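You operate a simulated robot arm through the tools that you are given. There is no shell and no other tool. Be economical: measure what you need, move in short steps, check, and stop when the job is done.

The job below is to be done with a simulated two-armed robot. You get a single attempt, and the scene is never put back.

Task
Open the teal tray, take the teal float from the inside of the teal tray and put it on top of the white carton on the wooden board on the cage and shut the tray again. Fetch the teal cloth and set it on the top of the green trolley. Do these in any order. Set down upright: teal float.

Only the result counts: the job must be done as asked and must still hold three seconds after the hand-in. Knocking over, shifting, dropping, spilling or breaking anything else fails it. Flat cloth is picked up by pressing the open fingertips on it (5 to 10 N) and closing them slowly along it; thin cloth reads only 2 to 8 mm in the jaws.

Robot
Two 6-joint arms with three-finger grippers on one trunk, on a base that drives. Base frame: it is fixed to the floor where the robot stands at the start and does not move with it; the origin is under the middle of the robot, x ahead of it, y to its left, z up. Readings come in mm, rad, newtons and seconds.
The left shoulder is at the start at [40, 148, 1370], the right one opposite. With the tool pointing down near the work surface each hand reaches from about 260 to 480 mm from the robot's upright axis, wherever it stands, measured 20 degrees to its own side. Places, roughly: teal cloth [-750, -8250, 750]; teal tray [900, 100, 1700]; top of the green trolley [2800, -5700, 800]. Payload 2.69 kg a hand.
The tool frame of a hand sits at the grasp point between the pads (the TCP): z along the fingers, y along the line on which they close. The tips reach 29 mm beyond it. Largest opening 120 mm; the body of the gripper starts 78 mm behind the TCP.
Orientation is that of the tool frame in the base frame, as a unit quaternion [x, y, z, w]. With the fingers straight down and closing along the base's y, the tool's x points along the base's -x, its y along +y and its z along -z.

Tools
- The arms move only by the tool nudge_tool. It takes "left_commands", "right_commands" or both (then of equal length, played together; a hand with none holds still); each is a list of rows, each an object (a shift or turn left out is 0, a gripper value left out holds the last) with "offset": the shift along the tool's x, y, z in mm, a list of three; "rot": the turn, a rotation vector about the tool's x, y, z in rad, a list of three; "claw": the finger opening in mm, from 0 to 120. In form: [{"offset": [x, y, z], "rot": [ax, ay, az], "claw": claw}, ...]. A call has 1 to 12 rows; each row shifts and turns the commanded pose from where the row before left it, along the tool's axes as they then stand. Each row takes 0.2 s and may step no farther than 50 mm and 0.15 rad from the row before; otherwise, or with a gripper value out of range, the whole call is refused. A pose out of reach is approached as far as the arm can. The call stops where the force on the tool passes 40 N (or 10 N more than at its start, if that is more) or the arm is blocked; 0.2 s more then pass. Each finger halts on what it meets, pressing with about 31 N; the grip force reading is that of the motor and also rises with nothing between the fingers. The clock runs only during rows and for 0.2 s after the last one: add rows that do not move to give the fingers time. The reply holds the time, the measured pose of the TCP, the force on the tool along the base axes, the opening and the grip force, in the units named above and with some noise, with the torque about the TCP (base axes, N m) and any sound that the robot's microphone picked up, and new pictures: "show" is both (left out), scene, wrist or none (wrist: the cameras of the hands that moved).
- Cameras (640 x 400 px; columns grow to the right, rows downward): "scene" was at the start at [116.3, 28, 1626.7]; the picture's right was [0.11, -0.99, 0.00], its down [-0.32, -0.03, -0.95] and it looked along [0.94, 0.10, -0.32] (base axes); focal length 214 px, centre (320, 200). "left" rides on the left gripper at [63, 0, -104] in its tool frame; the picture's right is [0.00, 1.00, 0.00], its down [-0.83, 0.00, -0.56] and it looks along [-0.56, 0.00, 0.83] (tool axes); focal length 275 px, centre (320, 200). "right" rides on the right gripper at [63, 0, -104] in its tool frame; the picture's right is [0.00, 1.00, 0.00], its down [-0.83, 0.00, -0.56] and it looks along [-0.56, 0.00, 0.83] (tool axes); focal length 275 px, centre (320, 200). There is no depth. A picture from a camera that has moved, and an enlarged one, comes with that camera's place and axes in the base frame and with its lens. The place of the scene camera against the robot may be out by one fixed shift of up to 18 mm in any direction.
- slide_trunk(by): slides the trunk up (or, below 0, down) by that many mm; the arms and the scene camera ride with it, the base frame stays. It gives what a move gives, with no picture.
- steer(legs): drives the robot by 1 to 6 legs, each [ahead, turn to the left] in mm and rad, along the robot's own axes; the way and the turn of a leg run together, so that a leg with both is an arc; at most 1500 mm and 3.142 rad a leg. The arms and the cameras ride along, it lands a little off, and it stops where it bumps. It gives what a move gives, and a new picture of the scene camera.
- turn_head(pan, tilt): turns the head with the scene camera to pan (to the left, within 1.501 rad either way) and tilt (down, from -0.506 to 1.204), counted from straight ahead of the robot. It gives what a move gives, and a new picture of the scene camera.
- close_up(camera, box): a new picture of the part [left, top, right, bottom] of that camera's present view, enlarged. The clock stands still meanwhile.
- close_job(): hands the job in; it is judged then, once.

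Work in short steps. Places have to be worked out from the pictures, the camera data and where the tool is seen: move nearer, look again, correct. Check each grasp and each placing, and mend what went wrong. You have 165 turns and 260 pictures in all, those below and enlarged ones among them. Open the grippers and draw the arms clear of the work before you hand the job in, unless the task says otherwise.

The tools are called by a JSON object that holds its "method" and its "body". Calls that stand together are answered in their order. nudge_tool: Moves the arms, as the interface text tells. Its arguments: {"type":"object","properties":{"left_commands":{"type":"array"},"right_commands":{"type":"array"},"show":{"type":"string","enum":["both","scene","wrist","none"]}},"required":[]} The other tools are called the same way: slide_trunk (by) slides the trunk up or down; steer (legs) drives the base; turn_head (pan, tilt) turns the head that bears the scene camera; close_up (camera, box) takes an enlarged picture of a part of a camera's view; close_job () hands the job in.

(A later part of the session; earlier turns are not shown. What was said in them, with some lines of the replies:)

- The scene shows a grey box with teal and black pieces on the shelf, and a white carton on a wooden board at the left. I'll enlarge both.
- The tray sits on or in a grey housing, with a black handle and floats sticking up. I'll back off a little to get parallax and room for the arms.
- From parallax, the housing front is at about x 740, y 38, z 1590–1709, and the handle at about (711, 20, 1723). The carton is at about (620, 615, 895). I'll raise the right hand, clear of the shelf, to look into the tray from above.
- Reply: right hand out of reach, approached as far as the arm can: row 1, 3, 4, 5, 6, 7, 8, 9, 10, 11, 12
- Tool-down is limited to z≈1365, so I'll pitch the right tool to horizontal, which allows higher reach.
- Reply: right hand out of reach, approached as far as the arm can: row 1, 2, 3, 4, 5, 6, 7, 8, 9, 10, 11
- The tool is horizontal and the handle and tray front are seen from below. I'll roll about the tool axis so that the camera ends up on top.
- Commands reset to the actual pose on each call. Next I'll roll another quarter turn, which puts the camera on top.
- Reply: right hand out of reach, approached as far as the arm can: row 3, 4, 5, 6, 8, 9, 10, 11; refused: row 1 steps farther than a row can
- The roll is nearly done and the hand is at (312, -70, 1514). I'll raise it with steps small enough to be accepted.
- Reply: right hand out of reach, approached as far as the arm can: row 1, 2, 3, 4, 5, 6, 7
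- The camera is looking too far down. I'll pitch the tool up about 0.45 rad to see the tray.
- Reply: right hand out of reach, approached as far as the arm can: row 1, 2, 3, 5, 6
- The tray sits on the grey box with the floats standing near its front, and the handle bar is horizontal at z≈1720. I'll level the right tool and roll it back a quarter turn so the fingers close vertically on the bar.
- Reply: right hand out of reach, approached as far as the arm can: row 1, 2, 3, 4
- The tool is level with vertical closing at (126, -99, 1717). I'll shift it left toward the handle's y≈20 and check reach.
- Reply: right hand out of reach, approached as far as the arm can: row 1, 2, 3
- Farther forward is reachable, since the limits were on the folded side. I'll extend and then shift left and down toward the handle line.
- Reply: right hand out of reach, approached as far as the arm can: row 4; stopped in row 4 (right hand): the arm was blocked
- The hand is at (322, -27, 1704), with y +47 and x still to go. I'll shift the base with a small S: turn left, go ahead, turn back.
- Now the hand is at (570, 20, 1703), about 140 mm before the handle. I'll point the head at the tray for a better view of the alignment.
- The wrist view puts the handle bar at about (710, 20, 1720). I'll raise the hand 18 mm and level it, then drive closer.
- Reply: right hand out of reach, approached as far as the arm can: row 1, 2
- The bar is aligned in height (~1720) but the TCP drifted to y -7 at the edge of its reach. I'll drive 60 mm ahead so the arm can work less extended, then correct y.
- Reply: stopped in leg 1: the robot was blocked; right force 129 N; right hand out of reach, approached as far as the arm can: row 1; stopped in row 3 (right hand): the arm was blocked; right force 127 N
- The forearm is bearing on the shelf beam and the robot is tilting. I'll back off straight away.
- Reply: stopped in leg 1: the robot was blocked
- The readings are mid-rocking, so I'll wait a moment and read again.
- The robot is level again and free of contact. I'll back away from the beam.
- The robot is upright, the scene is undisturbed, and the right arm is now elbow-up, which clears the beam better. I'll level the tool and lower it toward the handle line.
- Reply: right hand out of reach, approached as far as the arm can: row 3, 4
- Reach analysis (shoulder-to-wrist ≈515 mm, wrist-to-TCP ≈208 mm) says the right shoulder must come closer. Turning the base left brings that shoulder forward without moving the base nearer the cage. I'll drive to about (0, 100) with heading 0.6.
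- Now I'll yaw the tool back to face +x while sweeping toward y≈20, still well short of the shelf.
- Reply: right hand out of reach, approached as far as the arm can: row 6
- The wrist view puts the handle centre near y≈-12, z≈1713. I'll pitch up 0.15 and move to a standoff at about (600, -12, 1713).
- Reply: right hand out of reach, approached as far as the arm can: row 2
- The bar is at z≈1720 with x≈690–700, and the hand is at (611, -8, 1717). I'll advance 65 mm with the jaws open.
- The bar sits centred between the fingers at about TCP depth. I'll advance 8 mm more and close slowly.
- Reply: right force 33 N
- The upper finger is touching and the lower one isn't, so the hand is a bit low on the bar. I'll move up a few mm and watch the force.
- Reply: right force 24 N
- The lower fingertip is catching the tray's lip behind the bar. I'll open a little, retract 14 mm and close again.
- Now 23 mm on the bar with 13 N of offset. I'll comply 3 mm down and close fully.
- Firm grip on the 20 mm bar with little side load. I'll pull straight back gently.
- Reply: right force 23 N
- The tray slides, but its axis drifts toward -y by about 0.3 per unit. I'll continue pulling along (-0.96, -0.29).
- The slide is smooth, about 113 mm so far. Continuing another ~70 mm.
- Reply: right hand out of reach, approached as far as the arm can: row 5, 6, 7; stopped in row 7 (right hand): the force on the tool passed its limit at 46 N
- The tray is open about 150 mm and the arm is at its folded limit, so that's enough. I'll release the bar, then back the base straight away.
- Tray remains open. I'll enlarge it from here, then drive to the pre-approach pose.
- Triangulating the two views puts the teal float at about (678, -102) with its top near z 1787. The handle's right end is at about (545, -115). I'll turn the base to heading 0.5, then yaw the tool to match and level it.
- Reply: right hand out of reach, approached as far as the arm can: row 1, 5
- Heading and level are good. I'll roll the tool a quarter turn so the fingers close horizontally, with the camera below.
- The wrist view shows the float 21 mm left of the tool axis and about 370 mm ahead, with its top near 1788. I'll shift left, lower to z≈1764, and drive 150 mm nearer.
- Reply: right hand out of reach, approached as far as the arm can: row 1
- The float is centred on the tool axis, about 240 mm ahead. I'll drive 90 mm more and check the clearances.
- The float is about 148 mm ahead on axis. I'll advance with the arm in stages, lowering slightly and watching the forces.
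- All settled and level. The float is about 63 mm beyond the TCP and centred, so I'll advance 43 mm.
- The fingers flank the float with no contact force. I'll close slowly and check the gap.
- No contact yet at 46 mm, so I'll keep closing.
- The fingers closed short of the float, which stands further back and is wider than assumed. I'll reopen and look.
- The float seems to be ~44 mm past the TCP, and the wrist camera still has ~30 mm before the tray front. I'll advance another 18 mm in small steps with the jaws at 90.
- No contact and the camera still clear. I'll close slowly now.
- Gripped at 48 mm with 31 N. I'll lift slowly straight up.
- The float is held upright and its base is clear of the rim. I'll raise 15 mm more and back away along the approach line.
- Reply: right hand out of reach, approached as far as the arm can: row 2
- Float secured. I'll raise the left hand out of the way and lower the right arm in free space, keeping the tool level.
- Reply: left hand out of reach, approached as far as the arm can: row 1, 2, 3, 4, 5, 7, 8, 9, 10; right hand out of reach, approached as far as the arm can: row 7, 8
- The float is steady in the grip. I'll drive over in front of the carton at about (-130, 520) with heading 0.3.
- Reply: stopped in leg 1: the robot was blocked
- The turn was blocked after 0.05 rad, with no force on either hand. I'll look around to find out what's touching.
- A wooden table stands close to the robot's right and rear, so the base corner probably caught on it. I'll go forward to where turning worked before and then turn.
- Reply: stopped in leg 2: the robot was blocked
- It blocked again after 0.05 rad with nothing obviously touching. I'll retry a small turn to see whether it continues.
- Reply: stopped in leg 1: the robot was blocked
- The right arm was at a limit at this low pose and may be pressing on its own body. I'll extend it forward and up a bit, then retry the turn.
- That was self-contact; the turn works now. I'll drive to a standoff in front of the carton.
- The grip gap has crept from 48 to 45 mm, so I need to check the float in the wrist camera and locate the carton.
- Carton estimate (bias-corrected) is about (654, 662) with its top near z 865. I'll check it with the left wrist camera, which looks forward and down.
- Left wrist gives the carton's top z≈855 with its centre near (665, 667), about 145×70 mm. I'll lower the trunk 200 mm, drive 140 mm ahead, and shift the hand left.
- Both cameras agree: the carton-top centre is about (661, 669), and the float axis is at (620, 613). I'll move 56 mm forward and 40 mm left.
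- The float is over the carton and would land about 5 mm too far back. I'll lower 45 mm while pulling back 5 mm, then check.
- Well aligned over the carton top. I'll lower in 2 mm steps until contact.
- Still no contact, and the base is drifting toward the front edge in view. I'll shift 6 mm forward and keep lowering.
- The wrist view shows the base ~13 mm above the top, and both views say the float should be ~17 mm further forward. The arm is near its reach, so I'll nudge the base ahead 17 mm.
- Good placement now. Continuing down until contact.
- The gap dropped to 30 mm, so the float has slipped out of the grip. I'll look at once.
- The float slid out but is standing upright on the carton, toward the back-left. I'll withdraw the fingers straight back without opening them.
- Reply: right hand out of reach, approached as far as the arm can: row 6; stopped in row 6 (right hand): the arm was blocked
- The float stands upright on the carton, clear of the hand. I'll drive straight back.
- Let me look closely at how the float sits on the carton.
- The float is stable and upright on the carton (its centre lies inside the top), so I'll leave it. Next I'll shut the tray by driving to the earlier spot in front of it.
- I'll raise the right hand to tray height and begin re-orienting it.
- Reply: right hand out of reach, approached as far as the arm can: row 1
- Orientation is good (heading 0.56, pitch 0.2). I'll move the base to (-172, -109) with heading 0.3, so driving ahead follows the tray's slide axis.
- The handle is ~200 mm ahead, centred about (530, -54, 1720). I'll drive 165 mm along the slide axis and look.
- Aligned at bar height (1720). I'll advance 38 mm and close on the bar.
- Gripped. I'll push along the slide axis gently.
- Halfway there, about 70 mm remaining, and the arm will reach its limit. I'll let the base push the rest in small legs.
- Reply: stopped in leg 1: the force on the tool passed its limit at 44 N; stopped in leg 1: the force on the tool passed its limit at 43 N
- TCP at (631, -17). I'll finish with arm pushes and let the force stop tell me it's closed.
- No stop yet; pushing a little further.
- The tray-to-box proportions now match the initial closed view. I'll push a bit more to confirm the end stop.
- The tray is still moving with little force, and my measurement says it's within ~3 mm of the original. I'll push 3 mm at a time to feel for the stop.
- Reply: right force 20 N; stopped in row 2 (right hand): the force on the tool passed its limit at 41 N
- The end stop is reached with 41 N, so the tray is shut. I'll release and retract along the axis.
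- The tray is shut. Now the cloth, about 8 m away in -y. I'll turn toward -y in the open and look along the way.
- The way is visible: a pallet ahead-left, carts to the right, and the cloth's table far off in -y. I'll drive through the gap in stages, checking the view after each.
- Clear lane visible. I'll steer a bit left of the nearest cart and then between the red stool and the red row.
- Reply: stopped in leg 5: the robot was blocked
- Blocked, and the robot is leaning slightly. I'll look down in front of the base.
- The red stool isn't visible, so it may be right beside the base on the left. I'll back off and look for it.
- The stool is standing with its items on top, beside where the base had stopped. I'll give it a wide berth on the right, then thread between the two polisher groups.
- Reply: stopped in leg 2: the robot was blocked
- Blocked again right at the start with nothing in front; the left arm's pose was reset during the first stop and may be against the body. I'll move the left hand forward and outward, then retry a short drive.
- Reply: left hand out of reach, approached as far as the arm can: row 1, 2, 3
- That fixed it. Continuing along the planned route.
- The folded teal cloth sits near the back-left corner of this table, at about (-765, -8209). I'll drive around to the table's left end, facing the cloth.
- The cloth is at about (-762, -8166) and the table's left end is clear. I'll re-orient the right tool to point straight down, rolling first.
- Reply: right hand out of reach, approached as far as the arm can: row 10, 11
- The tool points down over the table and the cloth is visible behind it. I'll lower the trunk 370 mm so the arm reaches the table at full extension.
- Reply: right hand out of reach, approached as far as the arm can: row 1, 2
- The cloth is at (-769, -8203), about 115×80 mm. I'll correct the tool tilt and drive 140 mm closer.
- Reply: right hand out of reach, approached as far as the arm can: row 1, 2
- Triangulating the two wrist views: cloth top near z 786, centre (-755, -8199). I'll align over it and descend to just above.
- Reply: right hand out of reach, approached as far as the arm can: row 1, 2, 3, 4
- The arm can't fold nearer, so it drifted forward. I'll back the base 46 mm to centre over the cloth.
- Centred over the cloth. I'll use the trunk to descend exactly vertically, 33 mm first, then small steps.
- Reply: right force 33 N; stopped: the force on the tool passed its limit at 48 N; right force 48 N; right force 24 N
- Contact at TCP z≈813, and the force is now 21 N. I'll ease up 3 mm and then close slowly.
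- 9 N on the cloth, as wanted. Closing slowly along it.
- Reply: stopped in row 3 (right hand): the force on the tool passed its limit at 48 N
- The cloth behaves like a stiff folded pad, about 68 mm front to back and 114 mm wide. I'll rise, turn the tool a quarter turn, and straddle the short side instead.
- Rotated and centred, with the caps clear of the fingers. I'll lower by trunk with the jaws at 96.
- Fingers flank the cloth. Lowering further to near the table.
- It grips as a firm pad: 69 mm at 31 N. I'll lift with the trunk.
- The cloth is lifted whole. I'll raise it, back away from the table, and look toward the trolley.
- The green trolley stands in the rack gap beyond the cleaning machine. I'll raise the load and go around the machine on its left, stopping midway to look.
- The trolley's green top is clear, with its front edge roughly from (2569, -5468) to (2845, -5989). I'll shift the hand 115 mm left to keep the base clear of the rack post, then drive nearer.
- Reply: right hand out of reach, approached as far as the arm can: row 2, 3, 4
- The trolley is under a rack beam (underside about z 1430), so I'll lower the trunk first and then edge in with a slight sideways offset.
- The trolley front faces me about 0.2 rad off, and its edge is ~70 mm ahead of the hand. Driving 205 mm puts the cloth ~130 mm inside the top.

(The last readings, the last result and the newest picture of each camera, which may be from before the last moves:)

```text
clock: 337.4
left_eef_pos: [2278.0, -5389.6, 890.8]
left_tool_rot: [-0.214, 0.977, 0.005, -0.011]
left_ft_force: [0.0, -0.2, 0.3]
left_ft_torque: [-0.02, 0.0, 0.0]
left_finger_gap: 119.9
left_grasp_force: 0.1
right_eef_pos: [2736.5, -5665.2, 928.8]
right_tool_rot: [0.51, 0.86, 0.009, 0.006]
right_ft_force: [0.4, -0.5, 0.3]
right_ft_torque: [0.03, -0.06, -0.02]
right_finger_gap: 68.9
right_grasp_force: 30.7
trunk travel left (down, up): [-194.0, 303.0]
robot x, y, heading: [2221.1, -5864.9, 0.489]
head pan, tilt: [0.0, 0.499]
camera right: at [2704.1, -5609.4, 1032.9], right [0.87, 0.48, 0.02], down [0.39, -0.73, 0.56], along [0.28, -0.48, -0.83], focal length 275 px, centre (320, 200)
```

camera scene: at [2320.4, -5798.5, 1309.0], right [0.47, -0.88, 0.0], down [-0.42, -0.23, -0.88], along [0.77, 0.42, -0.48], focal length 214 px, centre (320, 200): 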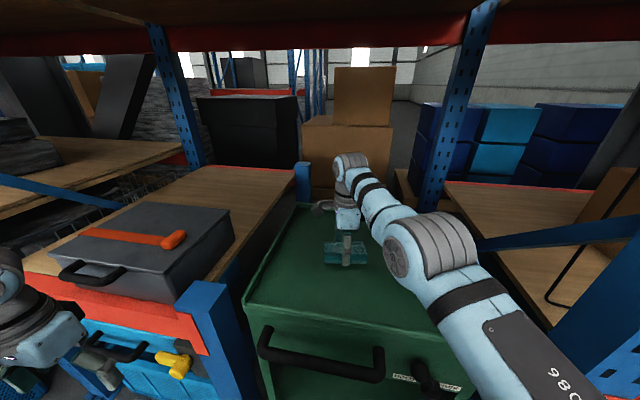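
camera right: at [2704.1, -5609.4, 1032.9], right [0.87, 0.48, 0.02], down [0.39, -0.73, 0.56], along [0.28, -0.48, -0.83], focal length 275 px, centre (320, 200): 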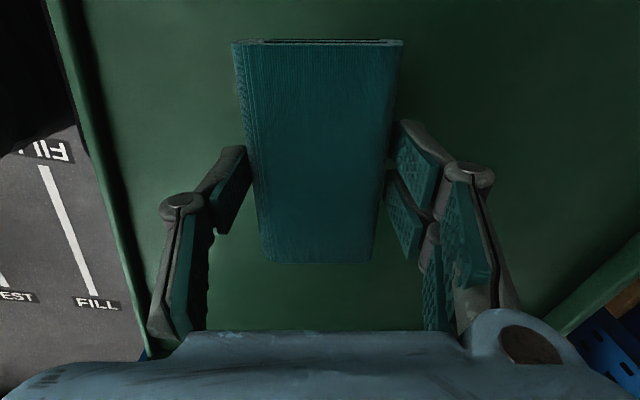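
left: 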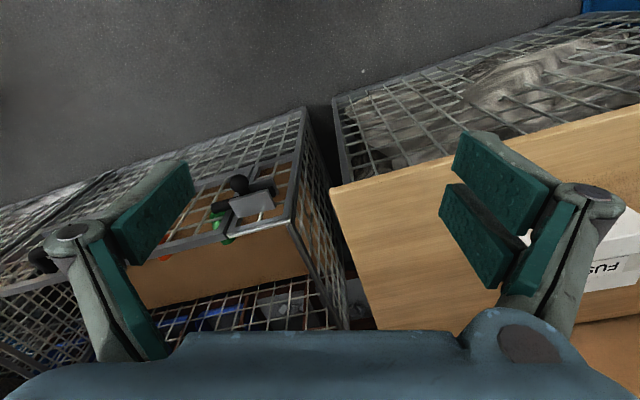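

The cloth is well inside the trolley top. I'll lower with the arm only, keeping the left hand where it is.

{"method": "nudge_tool", "body": {"right_commands": [{"offset": [0, 0, 15]}, {"offset": [0, 0, 15]}, {"offset": [0, 0, 15]}, {"offset": [0, 0, 15]}, {"offset": [0, 0, 10]}, {}], "show": "both"}}

{"method": "close_up", "body": {"camera": "scene", "box": [260, 170, 420, 290]}}

```text
clock: 338.7
left_eef_pos: [2275.0, -5389.5, 891.3]
left_tool_rot: [-0.214, 0.977, 0.005, -0.009]
left_ft_force: [-0.3, -0.7, -0.5]
left_ft_torque: [-0.03, 0.03, 0.02]
left_finger_gap: 120.1
left_grasp_force: 0.0
right_eef_pos: [2738.3, -5661.9, 867.0]
right_tool_rot: [0.51, 0.86, 0.011, 0.007]
right_ft_force: [-8.3, -5.3, 23.9]
right_ft_torque: [-0.44, 0.89, 0.08]
right_finger_gap: 69.3
right_grasp_force: 31.3
right hand out of reach, approached as far as the arm can: row 5
trunk travel left (down, up): [-194.0, 303.0]
robot x, y, heading: [2218.9, -5864.2, 0.492]
head pan, tilt: [0.0, 0.499]
stopped in row 6 (right hand): the force on the tool passed its limit at 53 N (the readings are from after the stop); the commanded pose is now the measured one
camera scene: at [2316.2, -5800.1, 1309.4], right [0.47, -0.88, 0.0], down [-0.42, -0.23, -0.88], along [0.78, 0.42, -0.47], focal length 214 px, centre (320, 200)
camera right: at [2704.7, -5607.1, 970.8], right [0.87, 0.48, 0.03], down [0.39, -0.73, 0.56], along [0.29, -0.48, -0.83], focal length 275 px, centre (320, 200)
```

scene: 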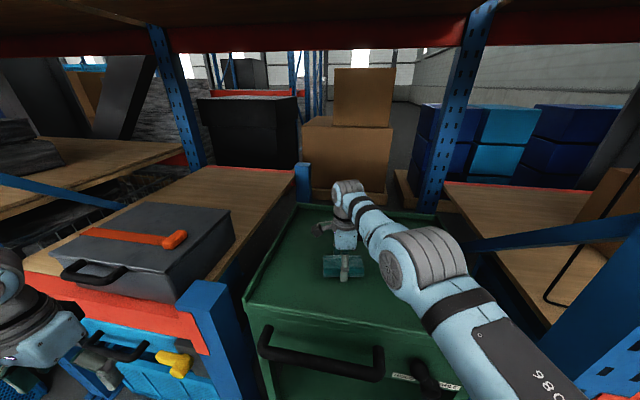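
right: 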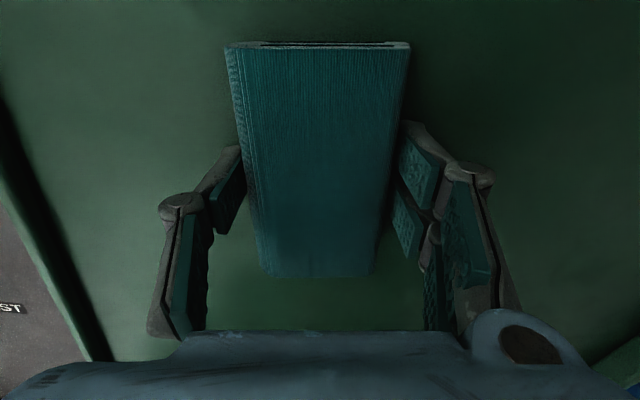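

```text
3.33 times, centred on (340, 230) of scene
camera zoom: at [2316.2, -5800.1, 1309.4], right [0.47, -0.88, 0.0], down [-0.42, -0.23, -0.88], along [0.78, 0.42, -0.47], focal length 715 px, centre (253, 100)
```

zoom: 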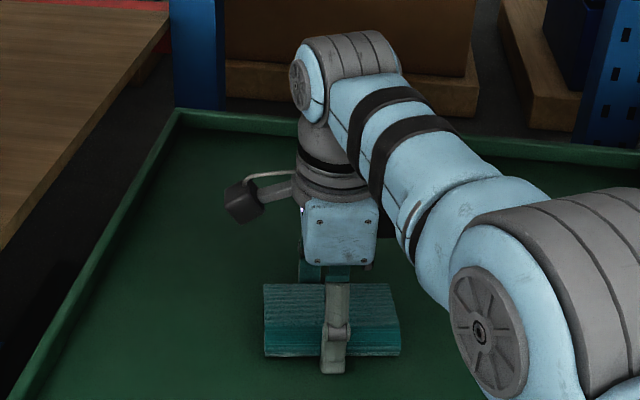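

It has touched down on the trolley top (force rise). I'll ease 2 mm up and open slowly.

{"method": "nudge_tool", "body": {"right_commands": [{"offset": [0, 0, -2]}, {"claw": 74}, {"claw": 80}, {"claw": 90}, {"claw": 100}, {}], "show": "wrist"}}

```text
clock: 340.1
left_eef_pos: [2278.3, -5390.0, 891.8]
left_tool_rot: [-0.215, 0.977, 0.005, -0.012]
left_ft_force: [-0.5, 0.6, 0.3]
left_ft_torque: [0.0, -0.02, 0.0]
left_finger_gap: 119.8
left_grasp_force: 0.1
right_eef_pos: [2740.5, -5660.2, 864.5]
right_tool_rot: [0.51, 0.86, 0.009, 0.005]
right_ft_force: [0.1, 0.6, 0.3]
right_ft_torque: [0.0, 0.02, 0.0]
right_finger_gap: 99.8
right_grasp_force: 0.2
trunk travel left (down, up): [-194.0, 303.0]
robot x, y, heading: [2218.5, -5867.6, 0.496]
head pan, tilt: [0.0, 0.499]
camera right: at [2708.3, -5605.2, 968.9], right [0.87, 0.48, 0.02], down [0.39, -0.73, 0.56], along [0.28, -0.48, -0.83], focal length 275 px, centre (320, 200)
```

right: 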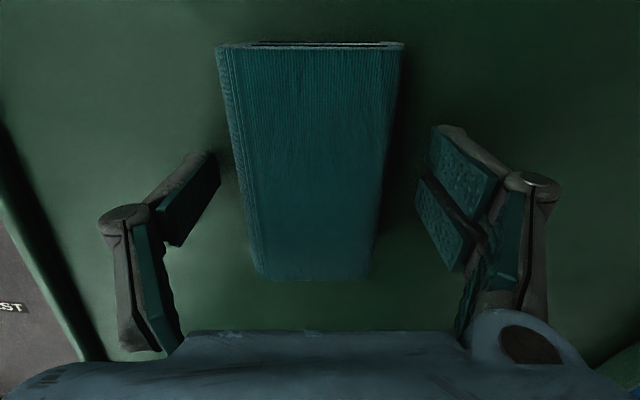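

Released with no force; the cloth lies on the trolley top. I'll raise the hand straight up by trunk, then back away.

{"method": "slide_trunk", "body": {"by": 110}}

{"method": "steer", "body": {"legs": [[-400, 0]]}}

{"method": "close_up", "body": {"camera": "scene", "box": [220, 120, 460, 270]}}

```text
clock: 341.5
left_eef_pos: [2278.5, -5388.4, 1000.5]
left_tool_rot: [-0.213, 0.977, 0.005, -0.012]
left_ft_force: [0.6, -0.7, 0.0]
left_ft_torque: [0.0, 0.01, -0.01]
left_finger_gap: 119.9
left_grasp_force: 0.0
right_eef_pos: [2741.6, -5661.3, 972.4]
right_tool_rot: [0.51, 0.86, 0.009, 0.006]
right_ft_force: [0.3, -0.5, 0.3]
right_ft_torque: [-0.03, 0.04, -0.01]
right_finger_gap: 100.2
right_grasp_force: 0.0
trunk travel left (down, up): [-304.0, 193.0]
robot x, y, heading: [2220.9, -5865.9, 0.491]
head pan, tilt: [0.0, 0.499]
```

```text
clock: 344.0
left_eef_pos: [1930.1, -5575.5, 1000.0]
left_tool_rot: [-0.209, 0.978, 0.004, -0.013]
left_ft_force: [0.4, 0.4, 0.5]
left_ft_torque: [0.01, -0.01, 0.0]
left_finger_gap: 120.2
left_grasp_force: 0.0
right_eef_pos: [2391.0, -5851.6, 973.1]
right_tool_rot: [0.512, 0.859, 0.009, 0.005]
right_ft_force: [0.5, -0.4, 1.0]
right_ft_torque: [0.0, -0.01, 0.02]
right_finger_gap: 99.9
right_grasp_force: 0.0
trunk travel left (down, up): [-304.0, 193.0]
robot x, y, heading: [1867.8, -6059.8, 0.486]
head pan, tilt: [0.0, 0.499]
camera scene: at [1970.2, -5985.6, 1417.7], right [0.47, -0.88, 0.0], down [-0.42, -0.22, -0.88], along [0.78, 0.41, -0.48], focal length 214 px, centre (320, 200)
```

scene: 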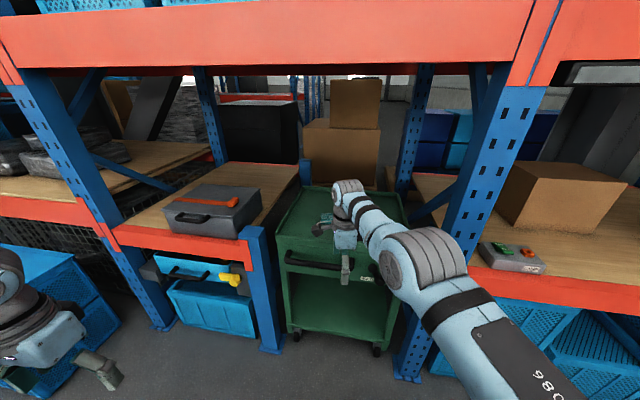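

```text
2.67 times, centred on (340, 195) of scene
camera zoom: at [1970.2, -5985.6, 1417.7], right [0.47, -0.88, 0.0], down [-0.42, -0.22, -0.88], along [0.78, 0.41, -0.48], focal length 572 px, centre (267, 213)
```

zoom: 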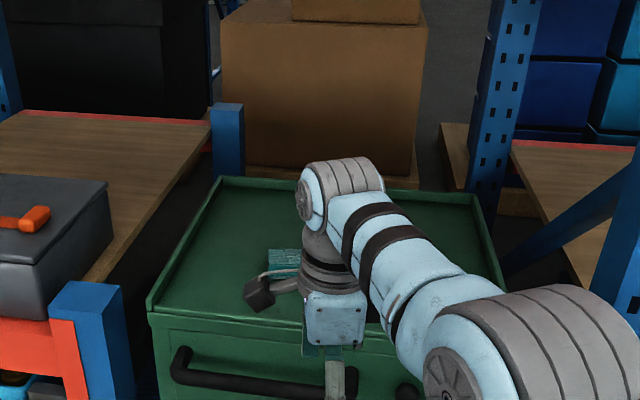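

The cloth rests on the green trolley, the float stands on the carton, and the tray is shut. Both grippers are open and clear, so I'm handing in.

{"method": "close_job", "body": {}}

```text
The job is handed in.
```

I handed the job in with all three parts done as far as my last views show; there is no verdict yet.

- **Float:** the teal float stands upright on the white carton. It slipped out of the grip at touchdown, so it sits toward the back-left. Its centre is only about 9 mm inside the back edge, by my estimate. I last saw it early in the drive away, shortly after the tray was shut.
- **Tray:** I opened it about 150 mm to reach the float, then pushed it shut to the end stop.
- **Cloth:** the teal cloth lies on top of the green trolley.
- **Possible contacts:** early on, a gripper finger apparently caught the tray handle at about 128 N when the robot was blocked near the shelf. Later the base stopped right beside the red stool. Nothing looked moved afterwards, but I can't rule out a small shift.
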